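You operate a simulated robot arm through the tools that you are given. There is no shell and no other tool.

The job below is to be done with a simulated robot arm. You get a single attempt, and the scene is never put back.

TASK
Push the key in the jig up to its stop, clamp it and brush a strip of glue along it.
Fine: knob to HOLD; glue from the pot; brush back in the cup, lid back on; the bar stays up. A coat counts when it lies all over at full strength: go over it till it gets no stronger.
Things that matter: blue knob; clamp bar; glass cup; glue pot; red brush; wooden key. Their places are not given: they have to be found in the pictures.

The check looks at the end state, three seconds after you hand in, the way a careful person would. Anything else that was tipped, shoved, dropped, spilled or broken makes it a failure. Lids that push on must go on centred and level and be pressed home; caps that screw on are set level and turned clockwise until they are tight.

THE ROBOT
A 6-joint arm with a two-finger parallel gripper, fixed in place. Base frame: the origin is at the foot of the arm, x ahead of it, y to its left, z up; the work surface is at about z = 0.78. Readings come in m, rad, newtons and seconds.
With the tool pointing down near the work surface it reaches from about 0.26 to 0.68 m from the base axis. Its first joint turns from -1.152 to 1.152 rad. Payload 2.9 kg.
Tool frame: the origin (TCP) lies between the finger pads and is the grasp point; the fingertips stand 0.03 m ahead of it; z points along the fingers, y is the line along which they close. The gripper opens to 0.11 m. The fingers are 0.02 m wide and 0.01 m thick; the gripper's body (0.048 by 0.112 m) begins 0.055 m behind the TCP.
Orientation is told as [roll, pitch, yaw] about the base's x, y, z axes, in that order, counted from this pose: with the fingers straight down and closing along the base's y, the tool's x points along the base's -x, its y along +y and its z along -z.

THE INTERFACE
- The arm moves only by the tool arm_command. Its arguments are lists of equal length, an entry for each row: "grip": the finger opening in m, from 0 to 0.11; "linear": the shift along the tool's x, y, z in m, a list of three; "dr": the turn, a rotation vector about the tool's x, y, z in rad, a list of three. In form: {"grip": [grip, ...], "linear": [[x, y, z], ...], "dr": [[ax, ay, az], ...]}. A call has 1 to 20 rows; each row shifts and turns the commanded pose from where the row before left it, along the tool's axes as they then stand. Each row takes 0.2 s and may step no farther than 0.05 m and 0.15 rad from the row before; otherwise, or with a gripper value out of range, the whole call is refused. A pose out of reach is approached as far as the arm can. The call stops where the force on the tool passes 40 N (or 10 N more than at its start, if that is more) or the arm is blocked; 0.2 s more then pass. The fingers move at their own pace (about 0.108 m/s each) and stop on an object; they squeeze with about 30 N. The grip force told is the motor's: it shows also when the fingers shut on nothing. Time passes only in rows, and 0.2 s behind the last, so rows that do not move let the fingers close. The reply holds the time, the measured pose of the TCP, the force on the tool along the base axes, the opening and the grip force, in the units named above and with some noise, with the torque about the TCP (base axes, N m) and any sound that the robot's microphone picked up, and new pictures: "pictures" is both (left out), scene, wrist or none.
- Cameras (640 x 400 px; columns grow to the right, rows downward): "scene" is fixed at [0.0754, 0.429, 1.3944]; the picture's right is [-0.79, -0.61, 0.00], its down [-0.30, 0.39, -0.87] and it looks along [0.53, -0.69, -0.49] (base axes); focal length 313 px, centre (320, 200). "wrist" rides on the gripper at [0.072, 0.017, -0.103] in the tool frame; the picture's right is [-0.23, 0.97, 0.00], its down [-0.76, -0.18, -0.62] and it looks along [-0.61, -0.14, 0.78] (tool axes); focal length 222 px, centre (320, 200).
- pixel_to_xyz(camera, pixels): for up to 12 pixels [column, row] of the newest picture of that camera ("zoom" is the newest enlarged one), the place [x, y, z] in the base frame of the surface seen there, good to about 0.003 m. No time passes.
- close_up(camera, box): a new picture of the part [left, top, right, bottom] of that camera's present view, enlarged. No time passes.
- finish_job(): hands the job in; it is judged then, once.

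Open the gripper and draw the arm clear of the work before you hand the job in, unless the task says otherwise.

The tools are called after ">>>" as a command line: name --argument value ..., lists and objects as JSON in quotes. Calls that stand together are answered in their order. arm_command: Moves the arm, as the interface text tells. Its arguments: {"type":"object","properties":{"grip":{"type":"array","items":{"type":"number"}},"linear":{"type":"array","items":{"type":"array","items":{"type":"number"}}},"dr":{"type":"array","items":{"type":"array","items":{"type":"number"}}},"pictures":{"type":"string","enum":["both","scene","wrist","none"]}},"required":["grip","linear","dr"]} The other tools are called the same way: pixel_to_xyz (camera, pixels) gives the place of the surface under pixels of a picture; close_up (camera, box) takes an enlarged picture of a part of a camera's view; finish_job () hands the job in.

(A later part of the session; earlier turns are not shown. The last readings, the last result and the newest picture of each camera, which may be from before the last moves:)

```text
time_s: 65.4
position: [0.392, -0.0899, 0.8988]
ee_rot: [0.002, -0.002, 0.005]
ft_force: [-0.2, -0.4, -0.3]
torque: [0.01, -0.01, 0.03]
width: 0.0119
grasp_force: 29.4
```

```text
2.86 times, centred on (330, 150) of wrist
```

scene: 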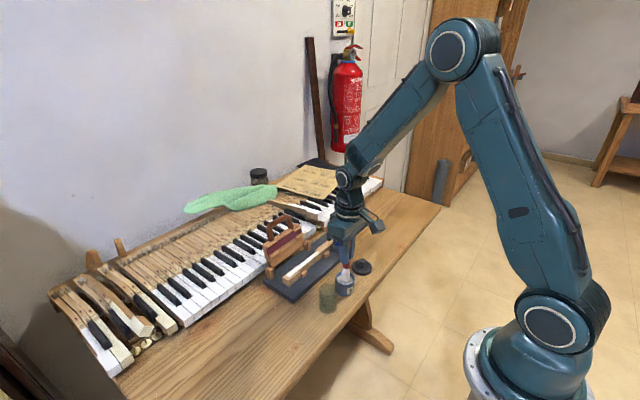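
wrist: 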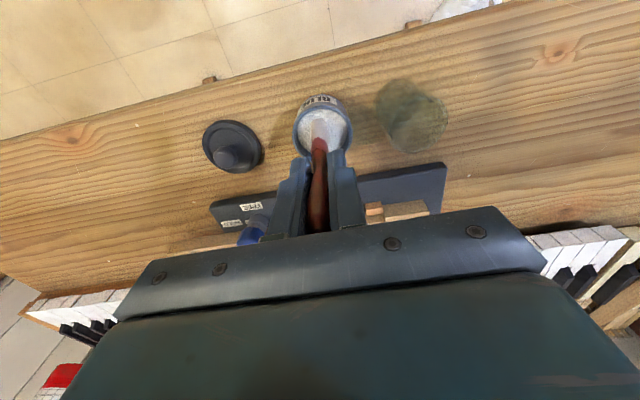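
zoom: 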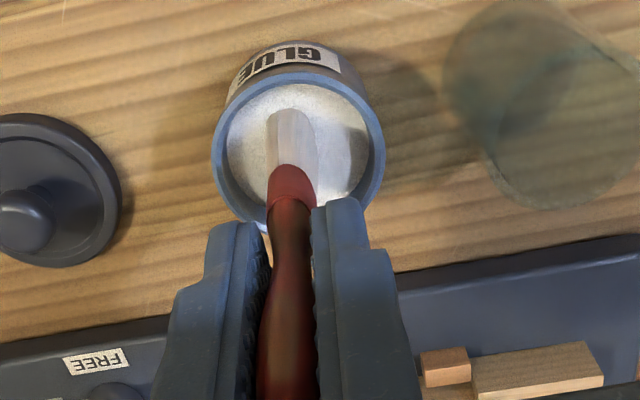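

The bristle tip is now sinking under the glue surface (zoom (290,112)). I dip 2 mm further, then lift and look at the load and the tip height.

>>> arm_command --grip '[0.0, 0.0, 0.0, 0.0, 0.0, 0.0, 0.0]' --linear '[[0, 0, 0.001], [0, 0, 0.001], [0, 0, 0], [0, 0, -0.01], [0, 0, -0.02], [0, 0, -0.025], [0, 0, 0]]' --dr '[[0, 0, 0], [0, 0, 0], [0, 0, 0], [0, 0, 0], [0, 0, 0], [0, 0, 0], [0, 0, 0]]' --pictures "both"

>>> close_up --camera "scene" --box '[310, 230, 370, 310]'

>>> close_up --camera "scene" --box '[275, 235, 335, 290]'

```text
time_s: 67.0
position: [0.3923, -0.0873, 0.9529]
ee_rot: [-0.002, 0.001, 0.004]
ft_force: [0.1, -1.0, 0.2]
torque: [-0.01, 0.0, 0.0]
width: 0.0119
grasp_force: 29.5
```

scene: 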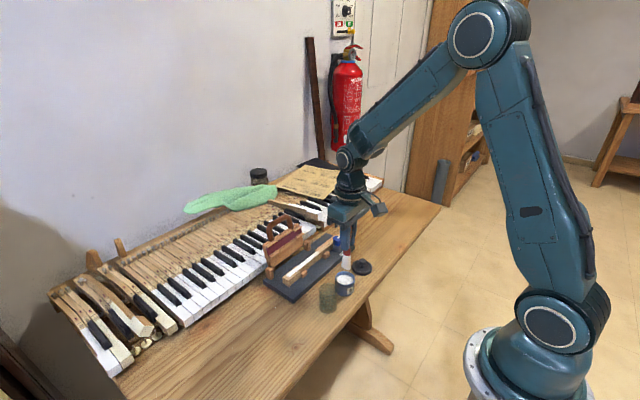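
wrist: 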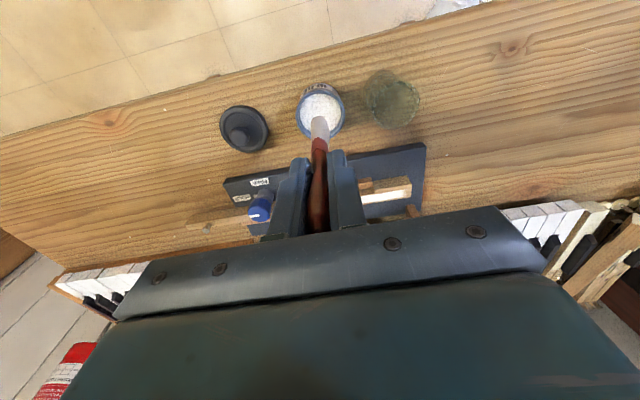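

```text
5.00 times, centred on (340, 270) of scene
```

zoom: 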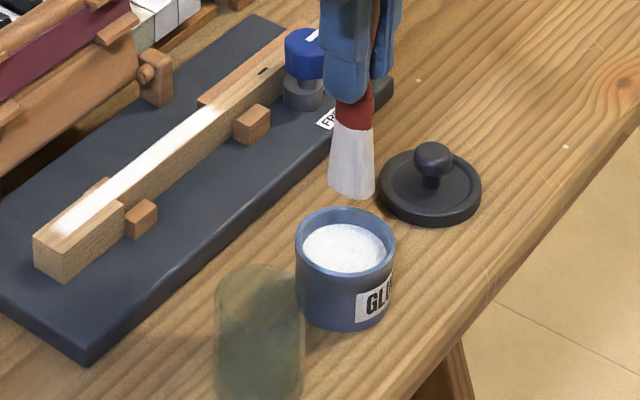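

```text
7.27 times, centred on (305, 262) of scene
```

zoom: 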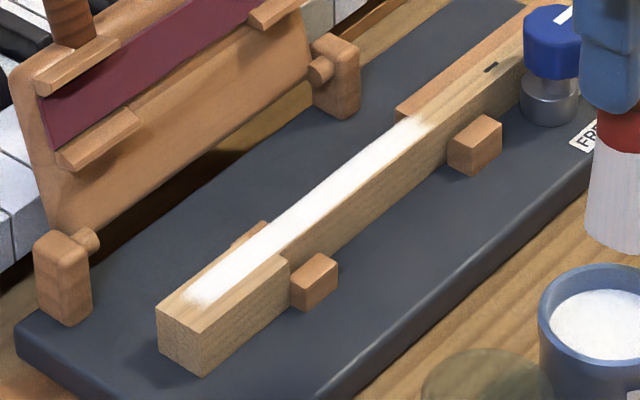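

The strip looks even from the head end (zoom (190,298)) to (425,120). I check the strip's ends in numbers and how loaded the bristles are.

>>> pixel_to_xyz --camera "zoom" --pixels '[[190, 298], [200, 295], [210, 288], [428, 118], [415, 124], [400, 135], [300, 215], [282, 205], [180, 308], [245, 268], [225, 250]]'

>>> close_up --camera "wrist" --box '[290, 80, 350, 150]'

>>> close_up --camera "wrist" --box '[350, 150, 430, 220]'

```text
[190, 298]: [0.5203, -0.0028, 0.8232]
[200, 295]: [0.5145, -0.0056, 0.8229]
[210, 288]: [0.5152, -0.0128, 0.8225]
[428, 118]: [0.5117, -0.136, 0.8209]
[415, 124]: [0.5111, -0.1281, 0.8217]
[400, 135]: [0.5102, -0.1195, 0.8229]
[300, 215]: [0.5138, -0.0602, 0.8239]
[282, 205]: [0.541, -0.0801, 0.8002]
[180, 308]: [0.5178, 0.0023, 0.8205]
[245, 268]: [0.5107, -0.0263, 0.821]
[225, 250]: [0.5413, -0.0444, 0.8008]
```

```text
5.71 times, centred on (320, 115) of wrist
```

zoom: 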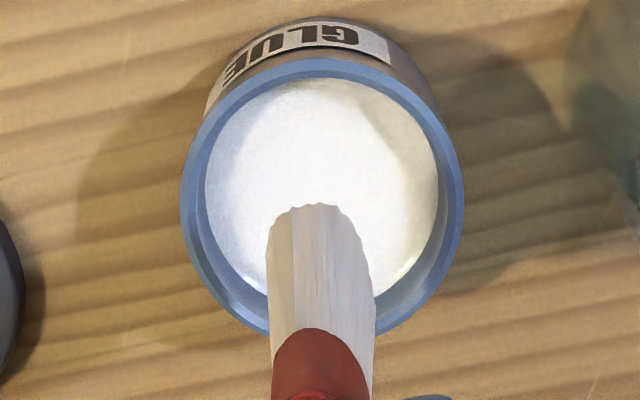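

```text
5.71 times, centred on (390, 185) of wrist
```

zoom: 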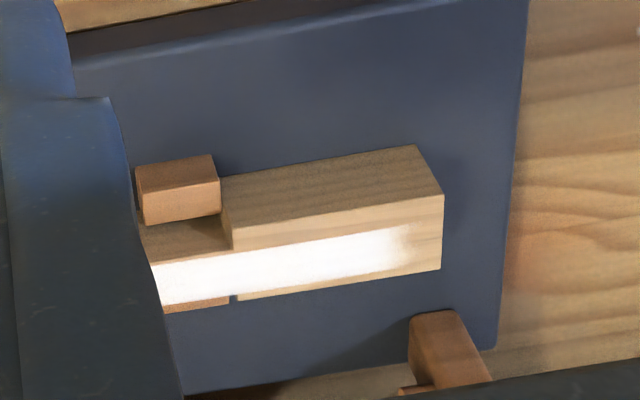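

The strip's ends fade softly at y≈0 and y≈-0.133. The bristles look slightly beige, so I check the tip offset to see whether the dip was deep enough.

>>> pixel_to_xyz --camera "scene" --pixels '[[346, 269], [346, 268], [346.5, 266], [345, 256], [346, 257.5], [346, 250]]'

>>> close_up --camera "scene" --box '[325, 225, 365, 285]'

```text
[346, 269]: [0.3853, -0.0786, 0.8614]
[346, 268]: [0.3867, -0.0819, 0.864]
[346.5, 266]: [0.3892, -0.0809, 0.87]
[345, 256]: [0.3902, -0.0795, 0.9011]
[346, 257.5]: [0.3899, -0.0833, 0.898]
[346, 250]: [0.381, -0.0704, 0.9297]
```

```text
6.67 times, centred on (345, 255) of scene
```

zoom: 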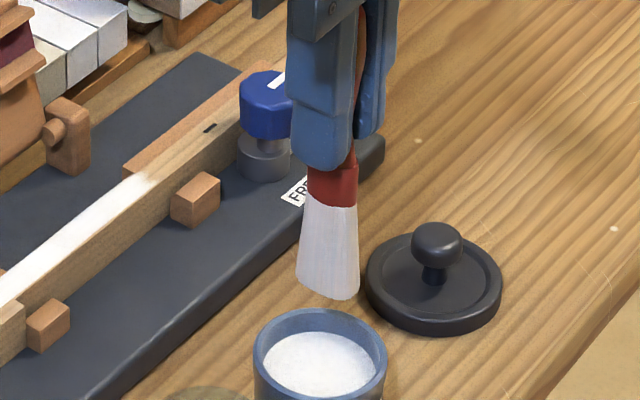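

The tip is 0.0925 below the TCP, so the last dip only just reached 0.8045. I dip once more a little deeper, stopping at a light force, and dwell.

>>> arm_command --grip '[0.0, 0.0, 0.0, 0.0, 0.0, 0.0, 0.0]' --linear '[[0, -0.002, 0.025], [0, 0, 0.02], [0, 0, 0.009], [0, 0, 0.002], [0, 0, 0.001], [0, 0, 0], [0, 0, 0]]' --dr '[[0, 0, 0], [0, 0, 0], [0, 0, 0], [0, 0, 0], [0, 0, 0], [0, 0, 0], [0, 0, 0]]' --pictures "both"

>>> close_up --camera "scene" --box '[325, 240, 365, 300]'

```text
time_s: 68.6
position: [0.3918, -0.0923, 0.8955]
ee_rot: [-0.001, -0.002, 0.004]
ft_force: [-3.3, 2.6, 22.2]
torque: [0.19, 0.31, -0.02]
width: 0.0117
grasp_force: 30.0
```

scene: 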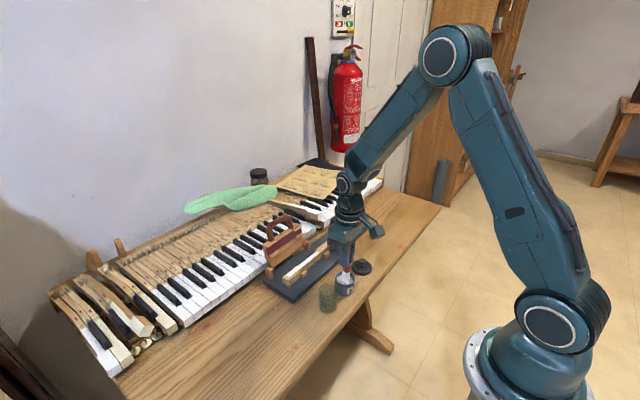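
wrist: 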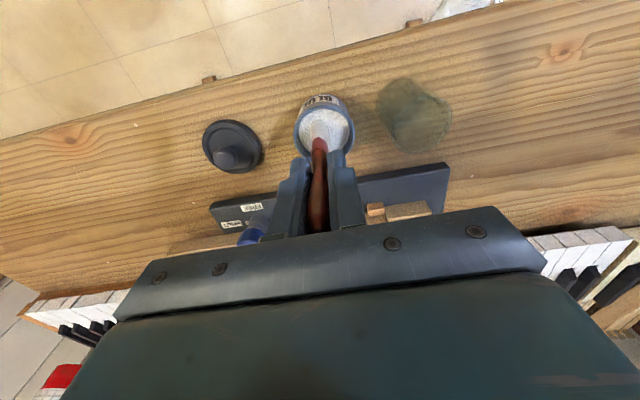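

```text
6.67 times, centred on (345, 270) of scene
```

zoom: 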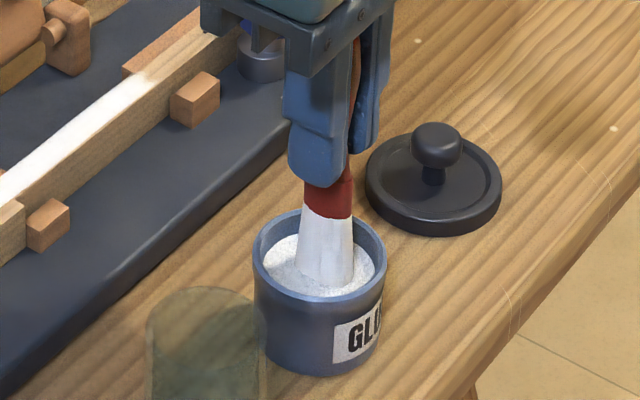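

The bristles are bright white again. I lift, carry the brush to the head end of the strip (y≈-0.006) and lower to just above the key.

>>> arm_command --grip '[0.0, 0.0, 0.0, 0.0, 0.0, 0.0, 0.0, 0.0, 0.0, 0.0]' --linear '[[0, 0, -0.01], [0, 0, -0.02], [0, 0, -0.025], [0, 0, 0], [-0.0302, 0.0213, 0], [-0.0302, 0.0213, 0], [-0.0302, 0.0213, 0], [-0.0302, 0.0213, 0], [0, 0, 0.025], [0, 0, 0.008]]' --dr '[[0, 0, 0], [0, 0, 0], [0, 0, 0], [0, 0, 0], [0, 0, 0], [0, 0, 0], [0, 0, 0], [0, 0, 0], [0, 0, 0], [0, 0, 0]]' --pictures "both"

>>> close_up --camera "wrist" --box '[260, 80, 360, 160]'

>>> close_up --camera "scene" --box '[270, 240, 330, 295]'

```text
time_s: 70.8
position: [0.5099, -0.0067, 0.9158]
ee_rot: [-0.001, 0.0, 0.004]
ft_force: [-0.1, -0.3, 0.0]
torque: [0.0, -0.01, 0.01]
width: 0.0118
grasp_force: 30.1
```

scene: 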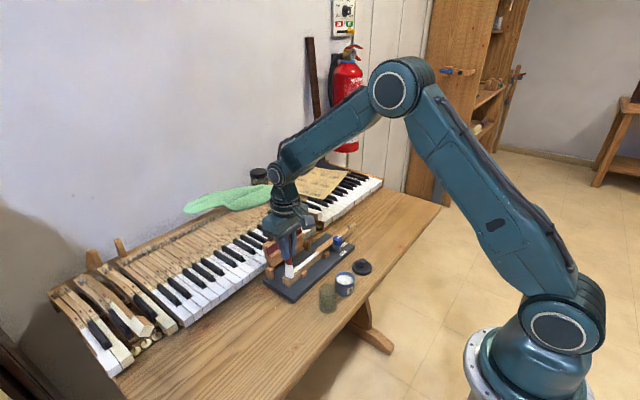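
wrist: 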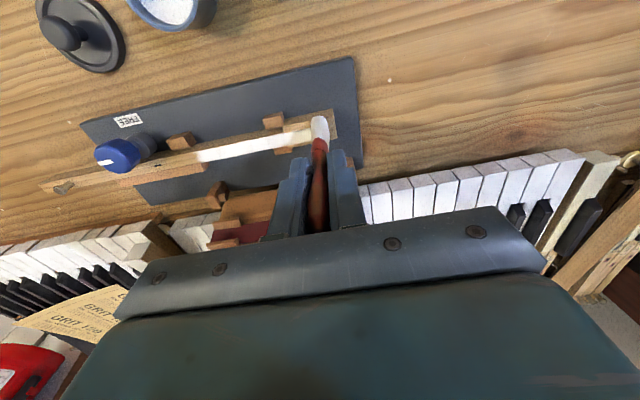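

```text
5.00 times, centred on (310, 120) of wrist
```

zoom: 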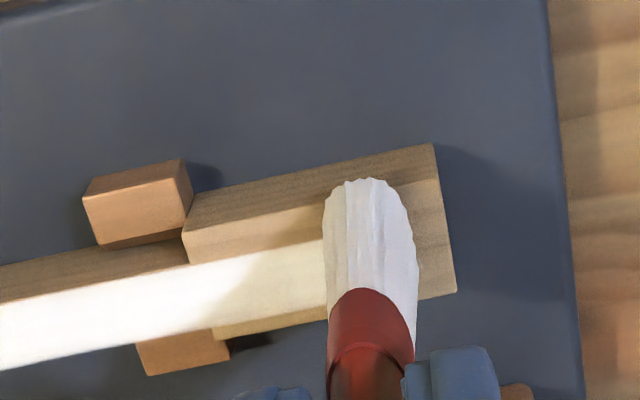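

```text
7.27 times, centred on (300, 268) of scene
```

zoom: 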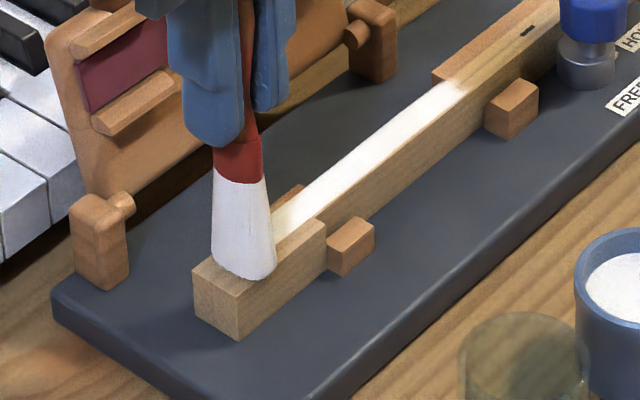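

Bristles are full and the tip is just over the head. I lower in 1 mm steps for contact.

>>> arm_command --grip '[0.0, 0.0, 0.0, 0.0]' --linear '[[-0.001, 0, 0.001], [0, 0, 0.001], [0, 0, 0.001], [0, 0, 0]]' --dr '[[0, 0, 0], [0, 0, 0], [0, 0, 0], [0, 0, 0]]' --pictures "none"

```text
time_s: 71.8
position: [0.5137, -0.0064, 0.9137]
ee_rot: [0.001, 0.0, 0.003]
ft_force: [-0.2, -0.5, 0.7]
torque: [0.05, -0.02, 0.0]
width: 0.0116
grasp_force: 29.8
```

>>> arm_command --grip '[0.0, 0.0, 0.0]' --linear '[[0, 0, 0.001], [0, 0, 0.0008], [0, 0, 0]]' --dr '[[0, 0, 0], [0, 0, 0], [0, 0, 0]]' --pictures "none"

```text
time_s: 72.6
position: [0.5137, -0.0065, 0.913]
ee_rot: [0.0, -0.002, 0.003]
ft_force: [-4.9, 1.1, 21.7]
torque: [0.1, 0.4, 0.0]
width: 0.0114
grasp_force: 30.3
```

21.7 N is more than needed, so I ease 1.1 mm, go to the end of the strip at y≈0, then stroke to y≈-0.07.

>>> arm_command --grip '[0.0, 0.0, 0.0, 0.0, 0.0, 0.0, 0.0, 0.0, 0.0]' --linear '[[0, 0, -0.0011], [0, 0.006, 0], [0, -0.01, 0], [0, -0.01, 0], [0, -0.01, 0], [0, -0.01, 0], [0, -0.01, 0], [0, -0.01, 0], [0, -0.01, 0]]' --dr '[[0, 0, 0], [0, 0, 0], [0, 0, 0], [0, 0, 0], [0, 0, 0], [0, 0, 0], [0, 0, 0], [0, 0, 0], [0, 0, 0]]' --pictures "none"

```text
time_s: 74.6
position: [0.5146, -0.0723, 0.913]
ee_rot: [-0.001, 0.001, 0.002]
ft_force: [-0.1, -0.5, -0.6]
torque: [0.03, 0.01, 0.05]
width: 0.0116
grasp_force: 29.9
```

Contact faded out again at y≈-0.07, so I lower 1 mm and read the force.

>>> arm_command --grip '[0.0, 0.0, 0.0]' --linear '[[0, 0, 0.0008], [0, 0, 0.0006], [0, 0, 0]]' --dr '[[0, 0, 0], [0, 0, 0], [0, 0, 0]]' --pictures "none"

```text
time_s: 75.4
position: [0.5133, -0.0721, 0.9126]
ee_rot: [0.001, 0.001, 0.004]
ft_force: [0.5, 0.5, 0.5]
torque: [0.0, 0.01, 0.0]
width: 0.0116
grasp_force: 29.9
```

>>> arm_command --grip '[0.0, 0.0, 0.0]' --linear '[[0, 0, 0.0008], [0, 0, 0.0006], [0, 0, 0]]' --dr '[[0, 0, 0], [0, 0, 0], [0, 0, 0]]' --pictures "both"

>>> close_up --camera "scene" --box '[270, 230, 330, 295]'

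>>> close_up --camera "wrist" --box '[260, 80, 400, 180]'

```text
time_s: 76.2
position: [0.5148, -0.0713, 0.9124]
ee_rot: [-0.001, 0.0, 0.005]
ft_force: [-2.1, 0.9, 6.5]
torque: [0.03, 0.23, 0.02]
width: 0.0119
grasp_force: 29.9
```

scene: 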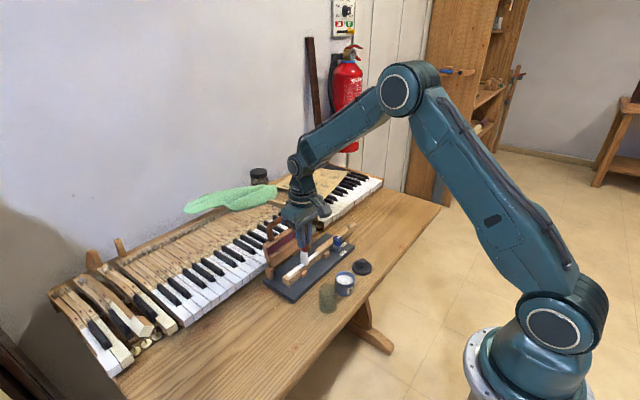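
wrist: 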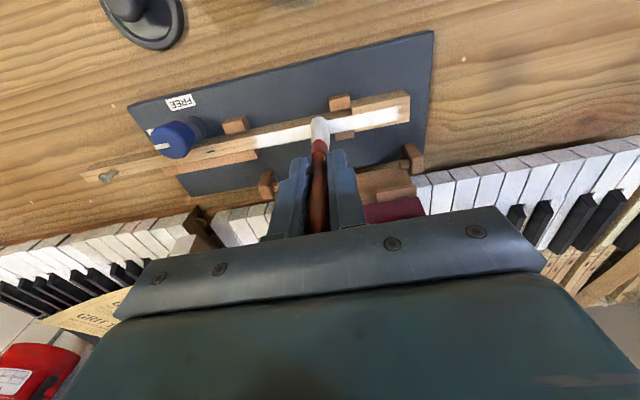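

```text
6.15 times, centred on (300, 262) of scene
```

zoom: 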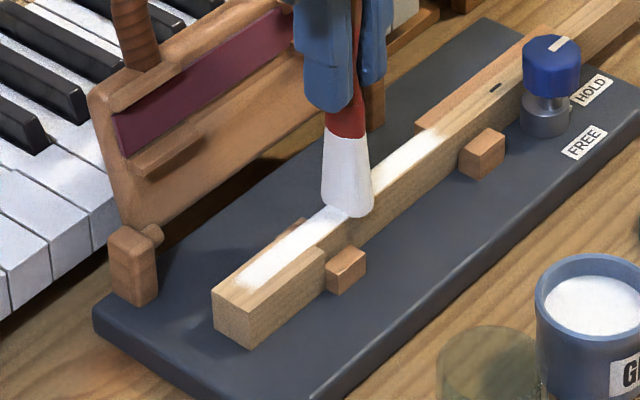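

```text
4.00 times, centred on (330, 130) of wrist
```

zoom: 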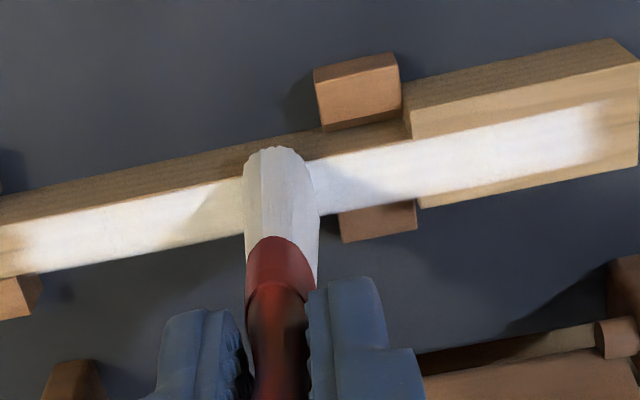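

The part brushed again (right of the brush) is brighter than the left, so the second pass strengthens it. I stroke on to y≈-0.14, lowering by 0.15 mm per cm to keep contact.

>>> arm_command --grip '[0.0, 0.0, 0.0, 0.0, 0.0, 0.0, 0.0, 0.0]' --linear '[[0, -0.01, 0.0002], [0, -0.01, 0.0002], [0, -0.01, 0.0002], [0, -0.01, 0.0002], [0, -0.01, 0.0002], [0, -0.01, 0.0002], [0, -0.008, 0.0002], [0, 0, 0]]' --dr '[[0, 0, 0], [0, 0, 0], [0, 0, 0], [0, 0, 0], [0, 0, 0], [0, 0, 0], [0, 0, 0], [0, 0, 0]]' --pictures "both"

>>> close_up --camera "wrist" --box '[260, 60, 460, 180]'

```text
time_s: 78.0
position: [0.5142, -0.1377, 0.9092]
ee_rot: [0.0, -0.001, 0.002]
ft_force: [0.7, 8.8, 25.2]
torque: [0.71, 0.0, -0.03]
width: 0.012
grasp_force: 29.8
```

scene: 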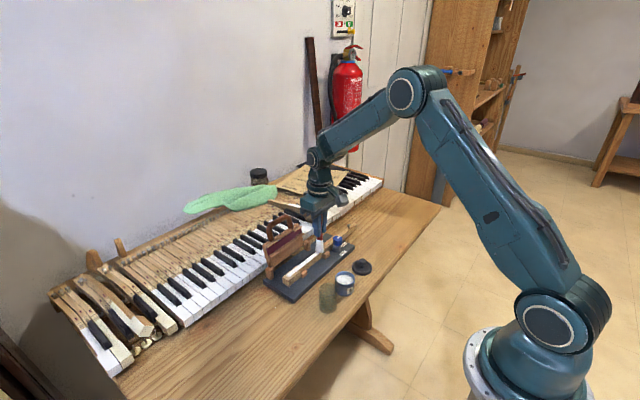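
wrist: 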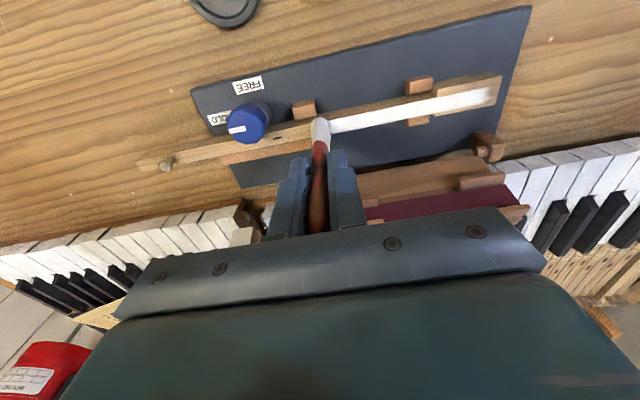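

```text
3.20 times, centred on (360, 120) of wrist
```

zoom: 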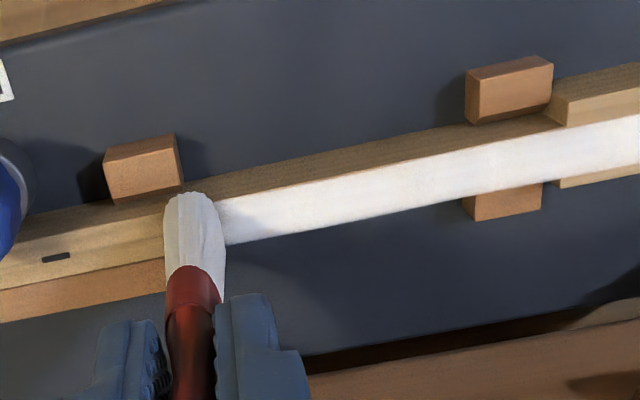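

Force rose to 25 N here; the coat behind the brush is now bright and even. I ease 1 mm and stroke back toward the head at constant height.

>>> arm_command --grip '[0.0, 0.0, 0.0, 0.0, 0.0, 0.0, 0.0, 0.0, 0.0, 0.0, 0.0, 0.0, 0.0, 0.0, 0.0, 0.0]' --linear '[[0, 0, -0.001], [0, 0.01, 0], [0, 0.01, 0], [0, 0.01, 0], [0, 0.01, 0], [0, 0.01, 0], [0, 0.01, 0], [0, 0.01, 0], [0, 0.01, 0], [0, 0.01, 0], [0, 0.01, 0], [0, 0.01, 0], [0, 0.01, 0], [0, 0.01, 0], [0, 0.007, 0], [0, 0, 0]]' --dr '[[0, 0, 0], [0, 0, 0], [0, 0, 0], [0, 0, 0], [0, 0, 0], [0, 0, 0], [0, 0, 0], [0, 0, 0], [0, 0, 0], [0, 0, 0], [0, 0, 0], [0, 0, 0], [0, 0, 0], [0, 0, 0], [0, 0, 0], [0, 0, 0]]' --pictures "both"

>>> close_up --camera "wrist" --box '[160, 80, 360, 200]'

>>> close_up --camera "scene" --box '[270, 225, 350, 295]'

```text
time_s: 81.4
position: [0.513, -0.0011, 0.9111]
ee_rot: [-0.001, 0.001, 0.003]
ft_force: [-0.5, -0.1, -1.0]
torque: [0.0, 0.02, -0.01]
width: 0.0118
grasp_force: 30.5
```

scene: 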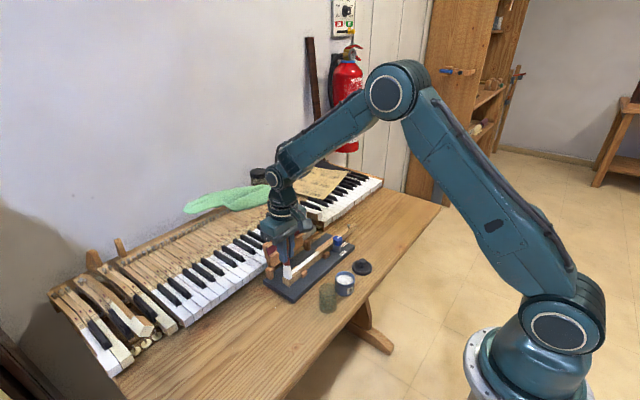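
wrist: 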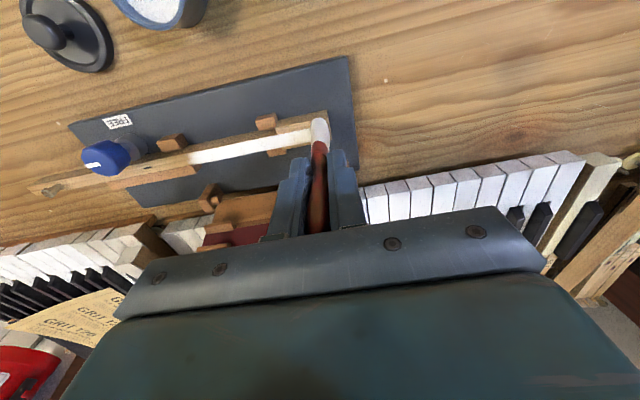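

```text
3.20 times, centred on (260, 140) of wrist
```

zoom: 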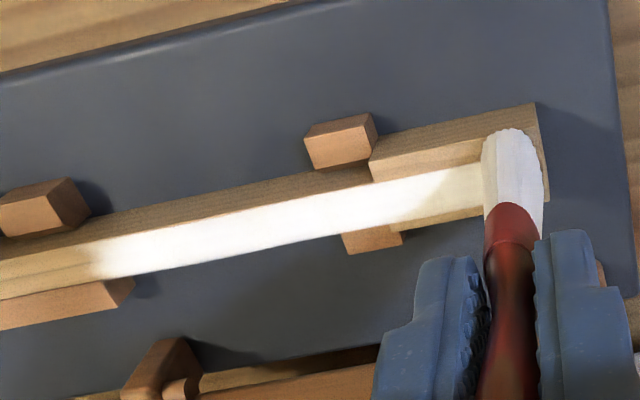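

```text
5.71 times, centred on (310, 260) of scene
```

zoom: 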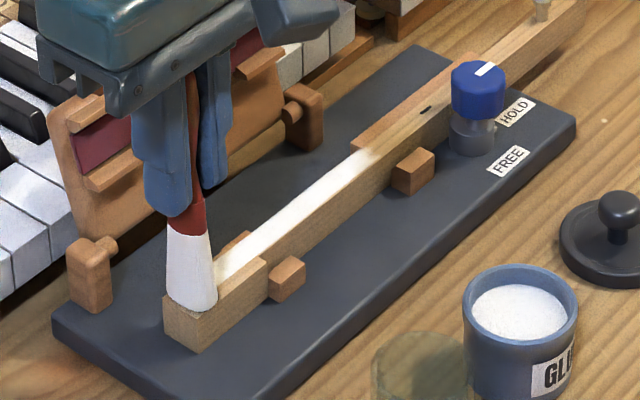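

The strip looks full white along its whole length. To be sure it's at full strength I make another round: lower to contact and stroke to y≈-0.14 and back.

>>> arm_command --grip '[0.0, 0.0, 0.0]' --linear '[[0, 0, 0.001], [0, 0, 0.001], [0, 0, 0]]' --dr '[[0, 0, 0], [0, 0, 0], [0, 0, 0]]' --pictures "none"

```text
time_s: 82.2
position: [0.512, -0.0009, 0.9089]
ee_rot: [-0.002, -0.001, 0.004]
ft_force: [-2.5, 0.7, 9.3]
torque: [0.07, 0.21, 0.0]
width: 0.0118
grasp_force: 30.7
```

Contact at 9.3 N at the head end. I stroke to y≈-0.14 with a very slight lowering along the way.

>>> arm_command --grip '[0.0, 0.0, 0.0, 0.0, 0.0, 0.0, 0.0, 0.0, 0.0, 0.0, 0.0, 0.0, 0.0, 0.0, 0.0]' --linear '[[0, -0.01, 0.0001], [0, -0.01, 0.0001], [0, -0.01, 0.0001], [0, -0.01, 0.0001], [0, -0.01, 0.0001], [0, -0.01, 0.0001], [0, -0.01, 0.0001], [0, -0.01, 0.0001], [0, -0.01, 0.0001], [0, -0.01, 0.0001], [0, -0.01, 0.0001], [0, -0.01, 0.0001], [0, -0.01, 0.0001], [0, -0.009, 0.0001], [0, 0, 0]]' --dr '[[0, 0, 0], [0, 0, 0], [0, 0, 0], [0, 0, 0], [0, 0, 0], [0, 0, 0], [0, 0, 0], [0, 0, 0], [0, 0, 0], [0, 0, 0], [0, 0, 0], [0, 0, 0], [0, 0, 0], [0, 0, 0], [0, 0, 0]]' --pictures "wrist"

>>> close_up --camera "wrist" --box '[290, 50, 510, 180]'

```text
time_s: 85.4
position: [0.5145, -0.1397, 0.9067]
ee_rot: [0.001, 0.001, 0.004]
ft_force: [-0.5, 6.9, 23.6]
torque: [0.63, 0.09, 0.01]
width: 0.0119
grasp_force: 29.9
```

wrist: 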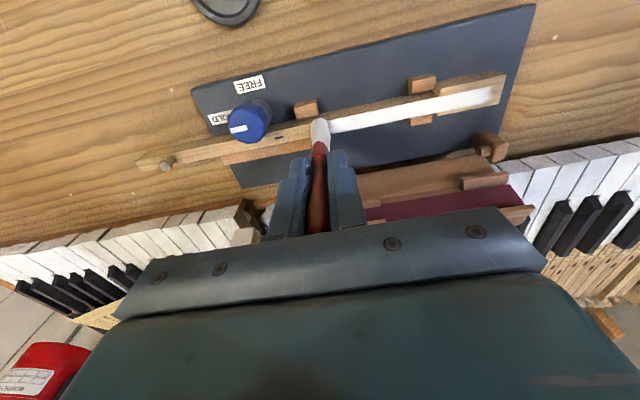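

```text
2.91 times, centred on (400, 115) of wrist
```

zoom: 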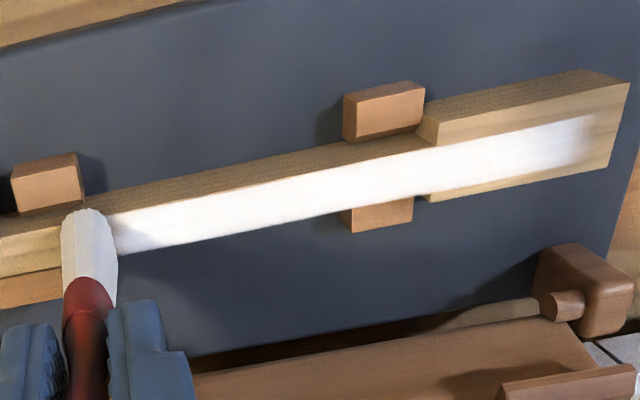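

The coat is bright and even over the whole strip. I make the return stroke, set 1.5 mm toward the near edge so both edges get covered fully, then lift off.

>>> arm_command --grip '[0.0, 0.0, 0.0, 0.0, 0.0, 0.0, 0.0, 0.0, 0.0, 0.0, 0.0, 0.0, 0.0, 0.0, 0.0, 0.0, 0.0, 0.0, 0.0]' --linear '[[0.0015, 0, -0.0008], [0, 0.01, 0], [0, 0.01, 0], [0, 0.01, 0], [0, 0.01, 0], [0, 0.01, 0], [0, 0.01, 0], [0, 0.01, 0], [0, 0.01, 0], [0, 0.01, 0], [0, 0.01, 0], [0, 0.01, 0], [0, 0.01, 0], [0, 0.01, 0], [0, 0.009, 0], [0, 0, -0.02], [0.01, 0, -0.03], [0.04, -0.01, 0], [0.02, -0.03, 0]]' --dr '[[0, 0, 0], [0, 0, 0], [0, 0, 0], [0, 0, 0], [0, 0, 0], [0, 0, 0], [0, 0, 0], [0, 0, 0], [0, 0, 0], [0, 0, 0], [0, 0, 0], [0, 0, 0], [0, 0, 0], [0, 0, 0], [0, 0, 0], [0, 0, 0], [0, 0, 0], [0, 0, 0], [0, 0, 0]]' --pictures "both"

>>> close_up --camera "scene" --box '[275, 235, 335, 290]'

>>> close_up --camera "scene" --box '[310, 230, 370, 310]'

```text
time_s: 89.4
position: [0.4426, -0.0409, 0.9588]
ee_rot: [-0.001, -0.001, 0.006]
ft_force: [-0.7, -0.8, -0.5]
torque: [-0.03, -0.01, 0.03]
width: 0.0116
grasp_force: 30.4
```

scene: 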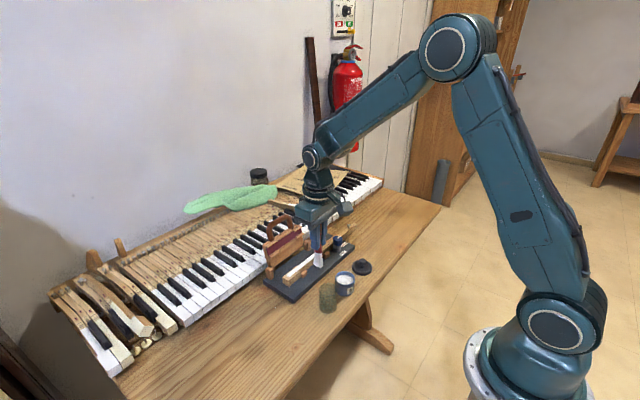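
wrist: 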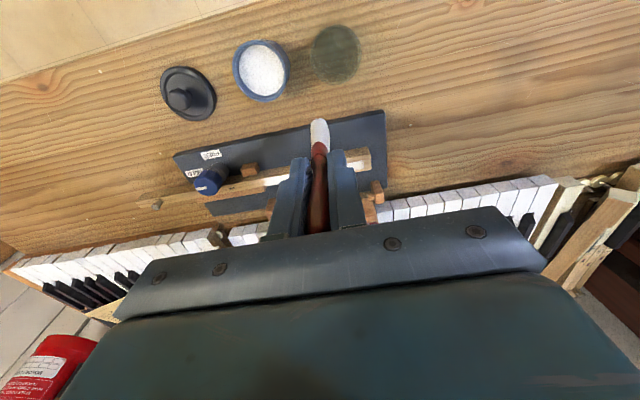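

```text
7.27 times, centred on (305, 262) of scene
```

zoom: 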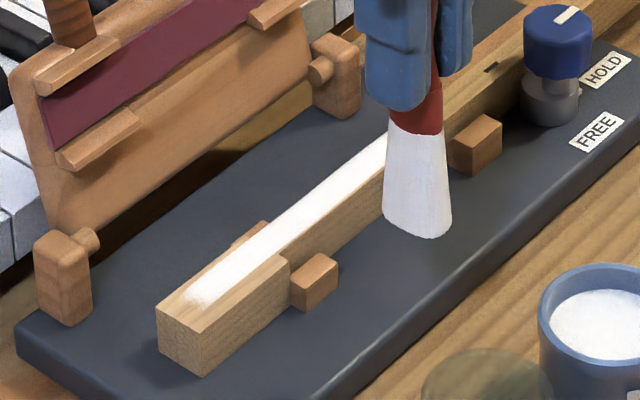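

```text
5.00 times, centred on (340, 270) of scene
```

zoom: 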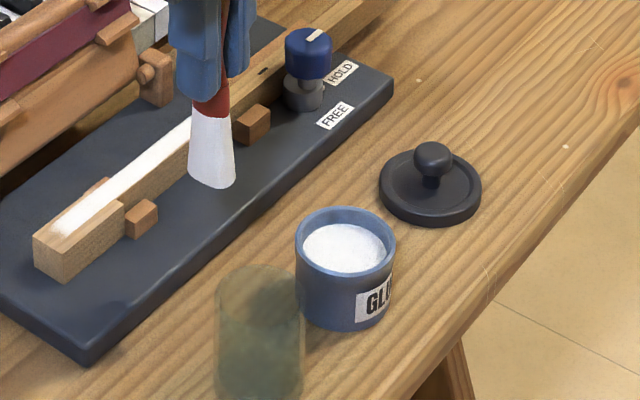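

The strip looks the same as before the last passes (even white from (190,298) to the block), so the coat is at full strength. Now I measure the cup (scene zoom (215-303, 265-400)) to return the brush.

>>> pixel_to_xyz --camera "zoom" --pixels '[[260, 268], [260, 272], [218, 290], [300, 290], [260, 310], [260, 318], [260, 330], [260, 395], [230, 275], [290, 275], [217, 320], [300, 320]]'

>>> close_up --camera "scene" --box '[310, 270, 350, 320]'

>>> close_up --camera "wrist" --box '[280, 10, 380, 130]'

```text
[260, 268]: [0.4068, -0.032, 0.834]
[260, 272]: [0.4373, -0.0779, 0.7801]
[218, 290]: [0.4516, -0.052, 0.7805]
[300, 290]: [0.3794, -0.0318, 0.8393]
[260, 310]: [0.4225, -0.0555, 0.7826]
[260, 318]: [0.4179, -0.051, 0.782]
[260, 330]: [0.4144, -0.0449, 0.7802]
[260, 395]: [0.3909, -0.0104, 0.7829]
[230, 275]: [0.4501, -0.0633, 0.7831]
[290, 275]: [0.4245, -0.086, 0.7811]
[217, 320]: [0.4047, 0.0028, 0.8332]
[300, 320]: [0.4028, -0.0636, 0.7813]
```

```text
8.00 times, centred on (330, 295) of scene
```

zoom: 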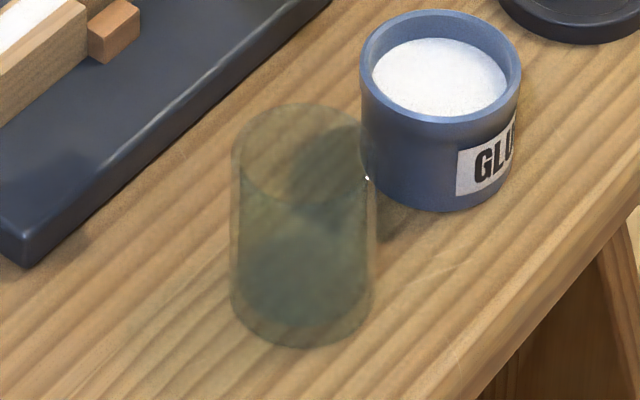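

```text
3.33 times, centred on (330, 70) of wrist
```

zoom: 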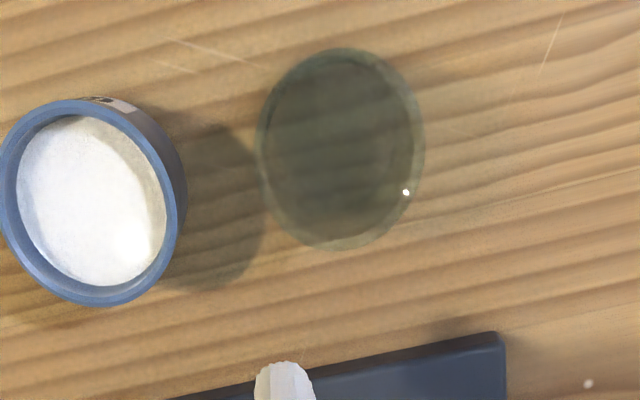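

From the glass hits the cup's rim is at z≈0.837, centre (0.393, -0.0154), outer radius ≈21.5 mm. I check the present tip position (scene (318,266)) before going over it.

>>> pixel_to_xyz --camera "scene" --pixels '[[318.5, 266.5], [318, 265.5], [315, 265], [321, 265.5], [318, 253], [318, 249]]'

>>> pixel_to_xyz --camera "wrist" --pixels '[[319, 120], [314, 124], [325, 124], [319, 128]]'

>>> close_up --camera "wrist" --box '[270, 100, 370, 240]'

```text
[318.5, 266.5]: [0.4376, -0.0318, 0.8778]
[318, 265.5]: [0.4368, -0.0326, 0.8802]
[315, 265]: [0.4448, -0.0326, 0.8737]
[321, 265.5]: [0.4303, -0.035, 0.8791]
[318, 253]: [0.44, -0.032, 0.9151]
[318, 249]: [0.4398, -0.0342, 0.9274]
```

```text
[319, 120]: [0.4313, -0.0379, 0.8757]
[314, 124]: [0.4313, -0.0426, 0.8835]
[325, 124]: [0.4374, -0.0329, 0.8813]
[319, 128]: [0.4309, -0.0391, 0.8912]
```

```text
2.86 times, centred on (320, 170) of wrist
```

zoom: 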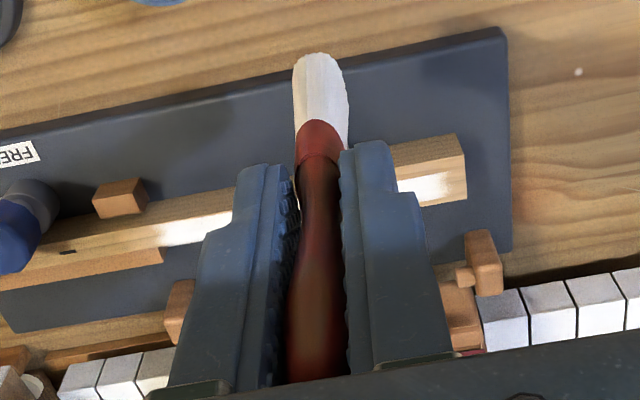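

The tip is about 0.0845 below the TCP. I go over the cup centre and lower the brush in, first to TCP z≈0.893.

>>> arm_command --grip '[0.0, 0.0, 0.0, 0.0, 0.0, 0.0]' --linear '[[0.0238, 0.0122, 0], [0.0238, 0.0122, 0], [0, 0, 0.02], [0, 0, 0.02], [0, 0, 0.025], [0, 0, 0]]' --dr '[[0, 0, 0], [0, 0, 0], [0, 0, 0], [0, 0, 0], [0, 0, 0], [0, 0, 0]]' --pictures "both"

>>> close_up --camera "scene" --box '[305, 245, 365, 315]'

>>> close_up --camera "wrist" --box '[270, 80, 370, 220]'

```text
time_s: 90.8
position: [0.3958, -0.0168, 0.8912]
ee_rot: [0.001, 0.001, 0.003]
ft_force: [0.1, 0.8, -0.1]
torque: [-0.03, 0.03, 0.01]
width: 0.0117
grasp_force: 30.3
```

scene: 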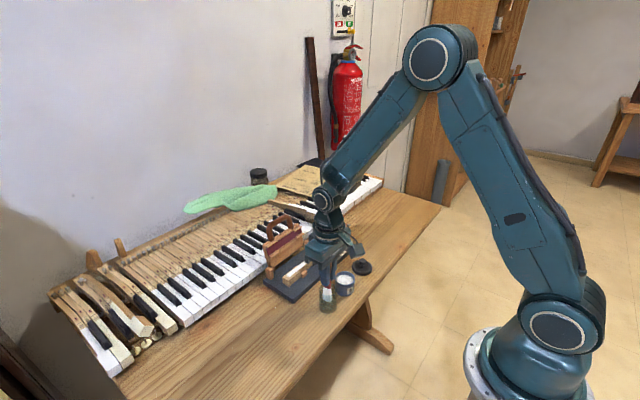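
wrist: 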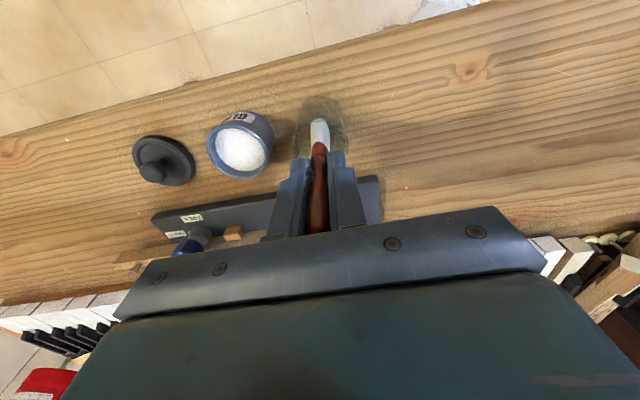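

```text
5.71 times, centred on (335, 280) of scene
```

zoom: 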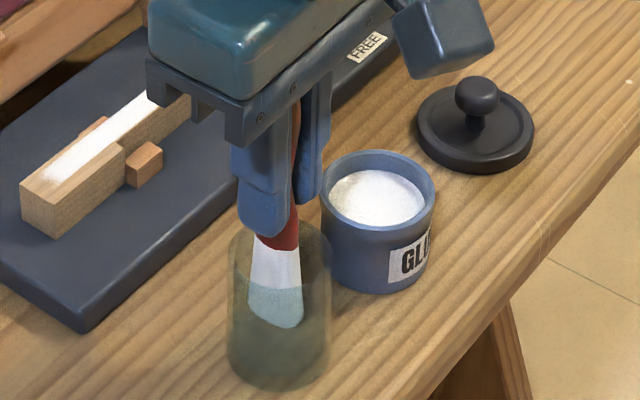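

```text
2.86 times, centred on (320, 150) of wrist
```

zoom: 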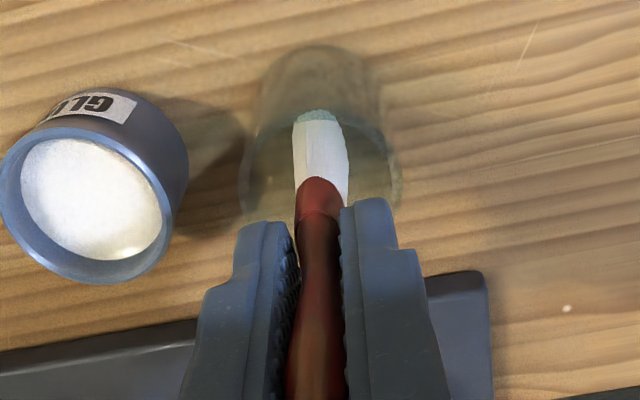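

The brush goes in centred and free of the glass (no force). I lower 13 mm more in small steps.

>>> arm_command --grip '[0.0, 0.0, 0.0, 0.0]' --linear '[[0, 0, 0.006], [0, 0, 0.004], [0, 0, 0.003], [0, 0, 0]]' --dr '[[0, 0, 0], [0, 0, 0], [0, 0, 0], [0, 0, 0]]' --pictures "both"

>>> close_up --camera "scene" --box '[305, 245, 365, 315]'

>>> close_up --camera "wrist" --box '[270, 80, 370, 220]'

```text
time_s: 91.8
position: [0.3947, -0.0178, 0.8791]
ee_rot: [-0.001, 0.0, 0.003]
ft_force: [-0.6, 0.6, 0.6]
torque: [-0.05, 0.0, -0.02]
width: 0.0118
grasp_force: 29.8
```

scene: 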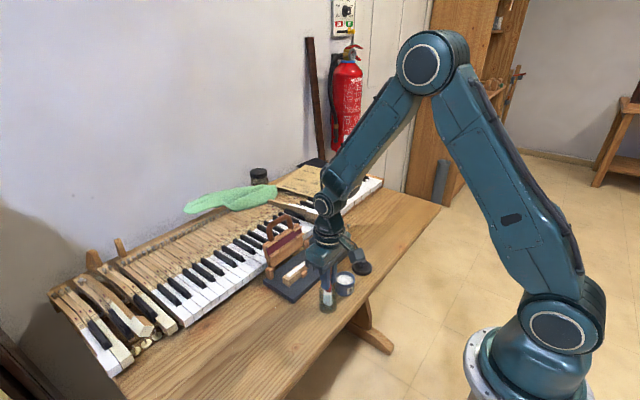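
wrist: 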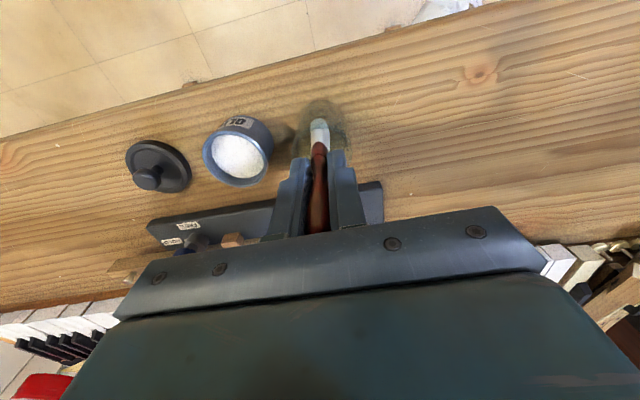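

```text
5.71 times, centred on (335, 280) of scene
```

zoom: 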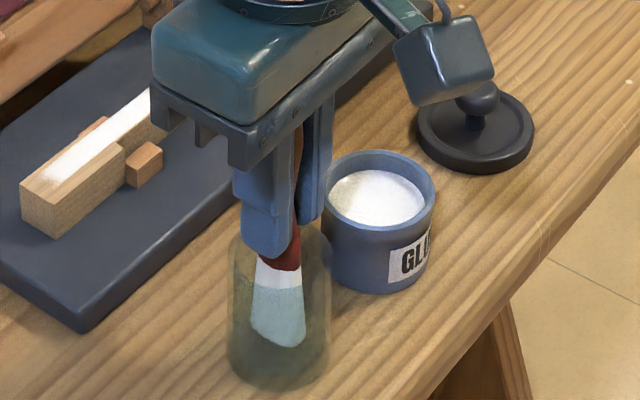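

```text
2.86 times, centred on (320, 150) of wrist
```

zoom: 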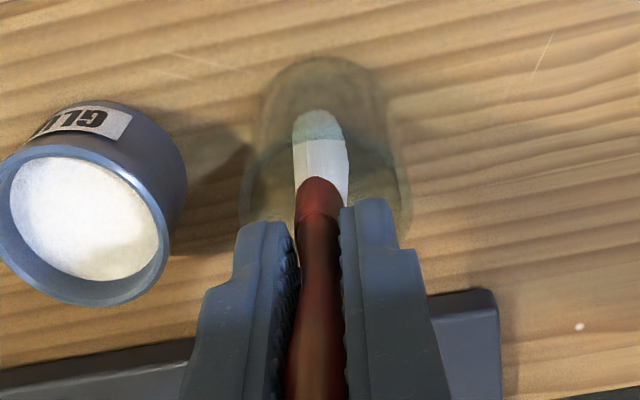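

The brush stands in the cup with the tip some mm above the bottom, and the fingertips are only about 7 mm over the rim. I lower 3 mm more and check the force.

>>> arm_command --grip '[0.0, 0.0, 0.0]' --linear '[[0.001, 0.001, 0.002], [0, 0, 0.001], [0, 0, 0]]' --dr '[[0, 0, 0], [0, 0, 0], [0, 0, 0]]' --pictures "scene"

>>> close_up --camera "scene" --box '[310, 265, 350, 315]'

```text
time_s: 92.6
position: [0.3932, -0.0158, 0.8779]
ee_rot: [-0.001, -0.001, 0.004]
ft_force: [-1.4, 0.2, -0.3]
torque: [0.01, 0.02, 0.0]
width: 0.0119
grasp_force: 30.1
```

scene: 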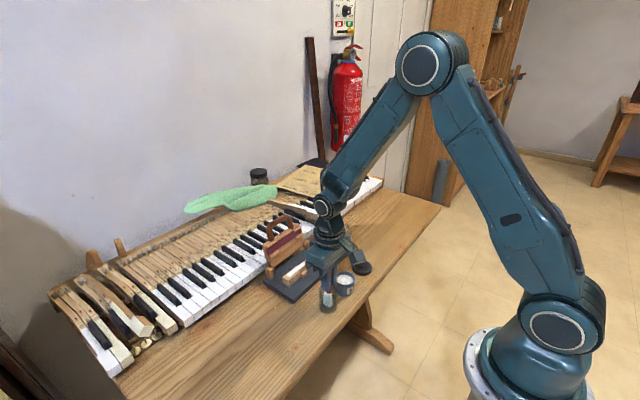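

```text
8.00 times, centred on (330, 290) of scene
```

zoom: 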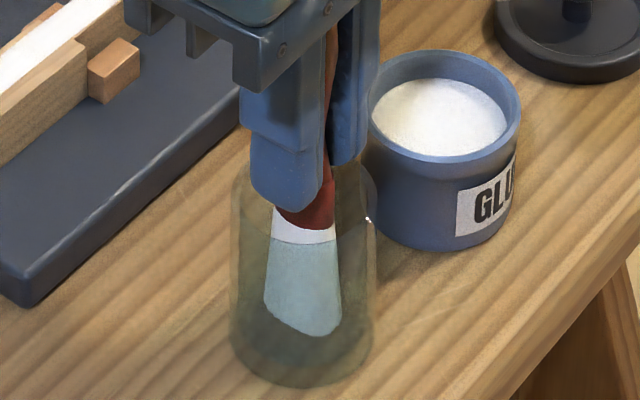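

The near finger's end is still about 6 mm above the rim and the tip close to the bottom. I lower 2 mm more, then look at the force.

>>> arm_command --grip '[0.0, 0.0, 0.0]' --linear '[[0, 0, 0.001], [0, 0, 0.001], [0, 0, 0]]' --dr '[[0, 0, 0], [0, 0, 0], [0, 0, 0]]' --pictures "none"

```text
time_s: 93.4
position: [0.3933, -0.0163, 0.8757]
ee_rot: [-0.002, -0.001, 0.003]
ft_force: [-2.0, -0.6, 3.4]
torque: [0.01, 0.02, -0.02]
width: 0.0115
grasp_force: 30.5
```

There is a slight 3.4 N: the bristles have met the bottom. I open the fingers to 0.04 and look before rising.

>>> arm_command --grip '[0.02, 0.03, 0.04, 0.04]' --linear '[[0, 0, 0], [0, 0, 0], [0, 0, 0], [0, 0, 0]]' --dr '[[0, 0, 0], [0, 0, 0], [0, 0, 0], [0, 0, 0]]' --pictures "both"

>>> close_up --camera "scene" --box '[305, 245, 365, 315]'

>>> close_up --camera "wrist" --box '[270, 80, 370, 220]'

```text
time_s: 94.4
position: [0.3936, -0.0166, 0.8761]
ee_rot: [-0.001, 0.0, 0.005]
ft_force: [-0.8, -0.1, 0.2]
torque: [0.03, -0.02, 0.01]
width: 0.04
grasp_force: 0.1
```

scene: 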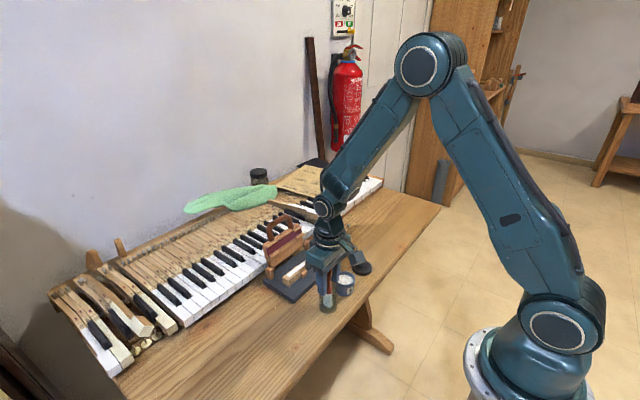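
wrist: 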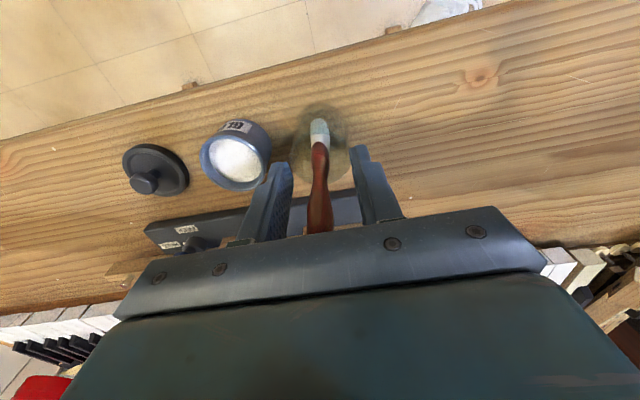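

```text
5.71 times, centred on (335, 280) of scene
```

zoom: 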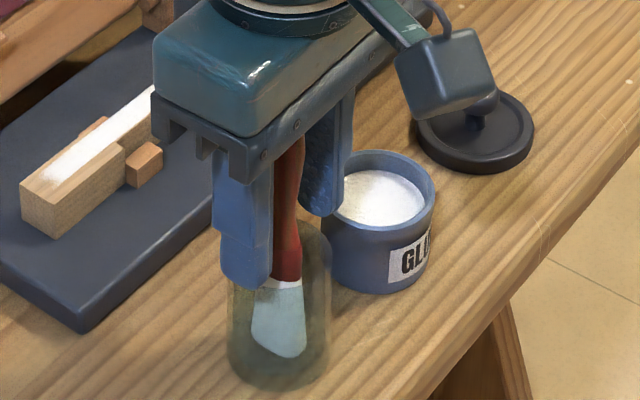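

```text
2.86 times, centred on (320, 150) of wrist
```

zoom: 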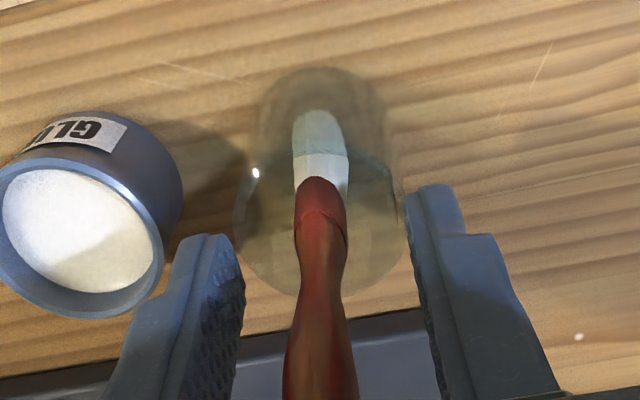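

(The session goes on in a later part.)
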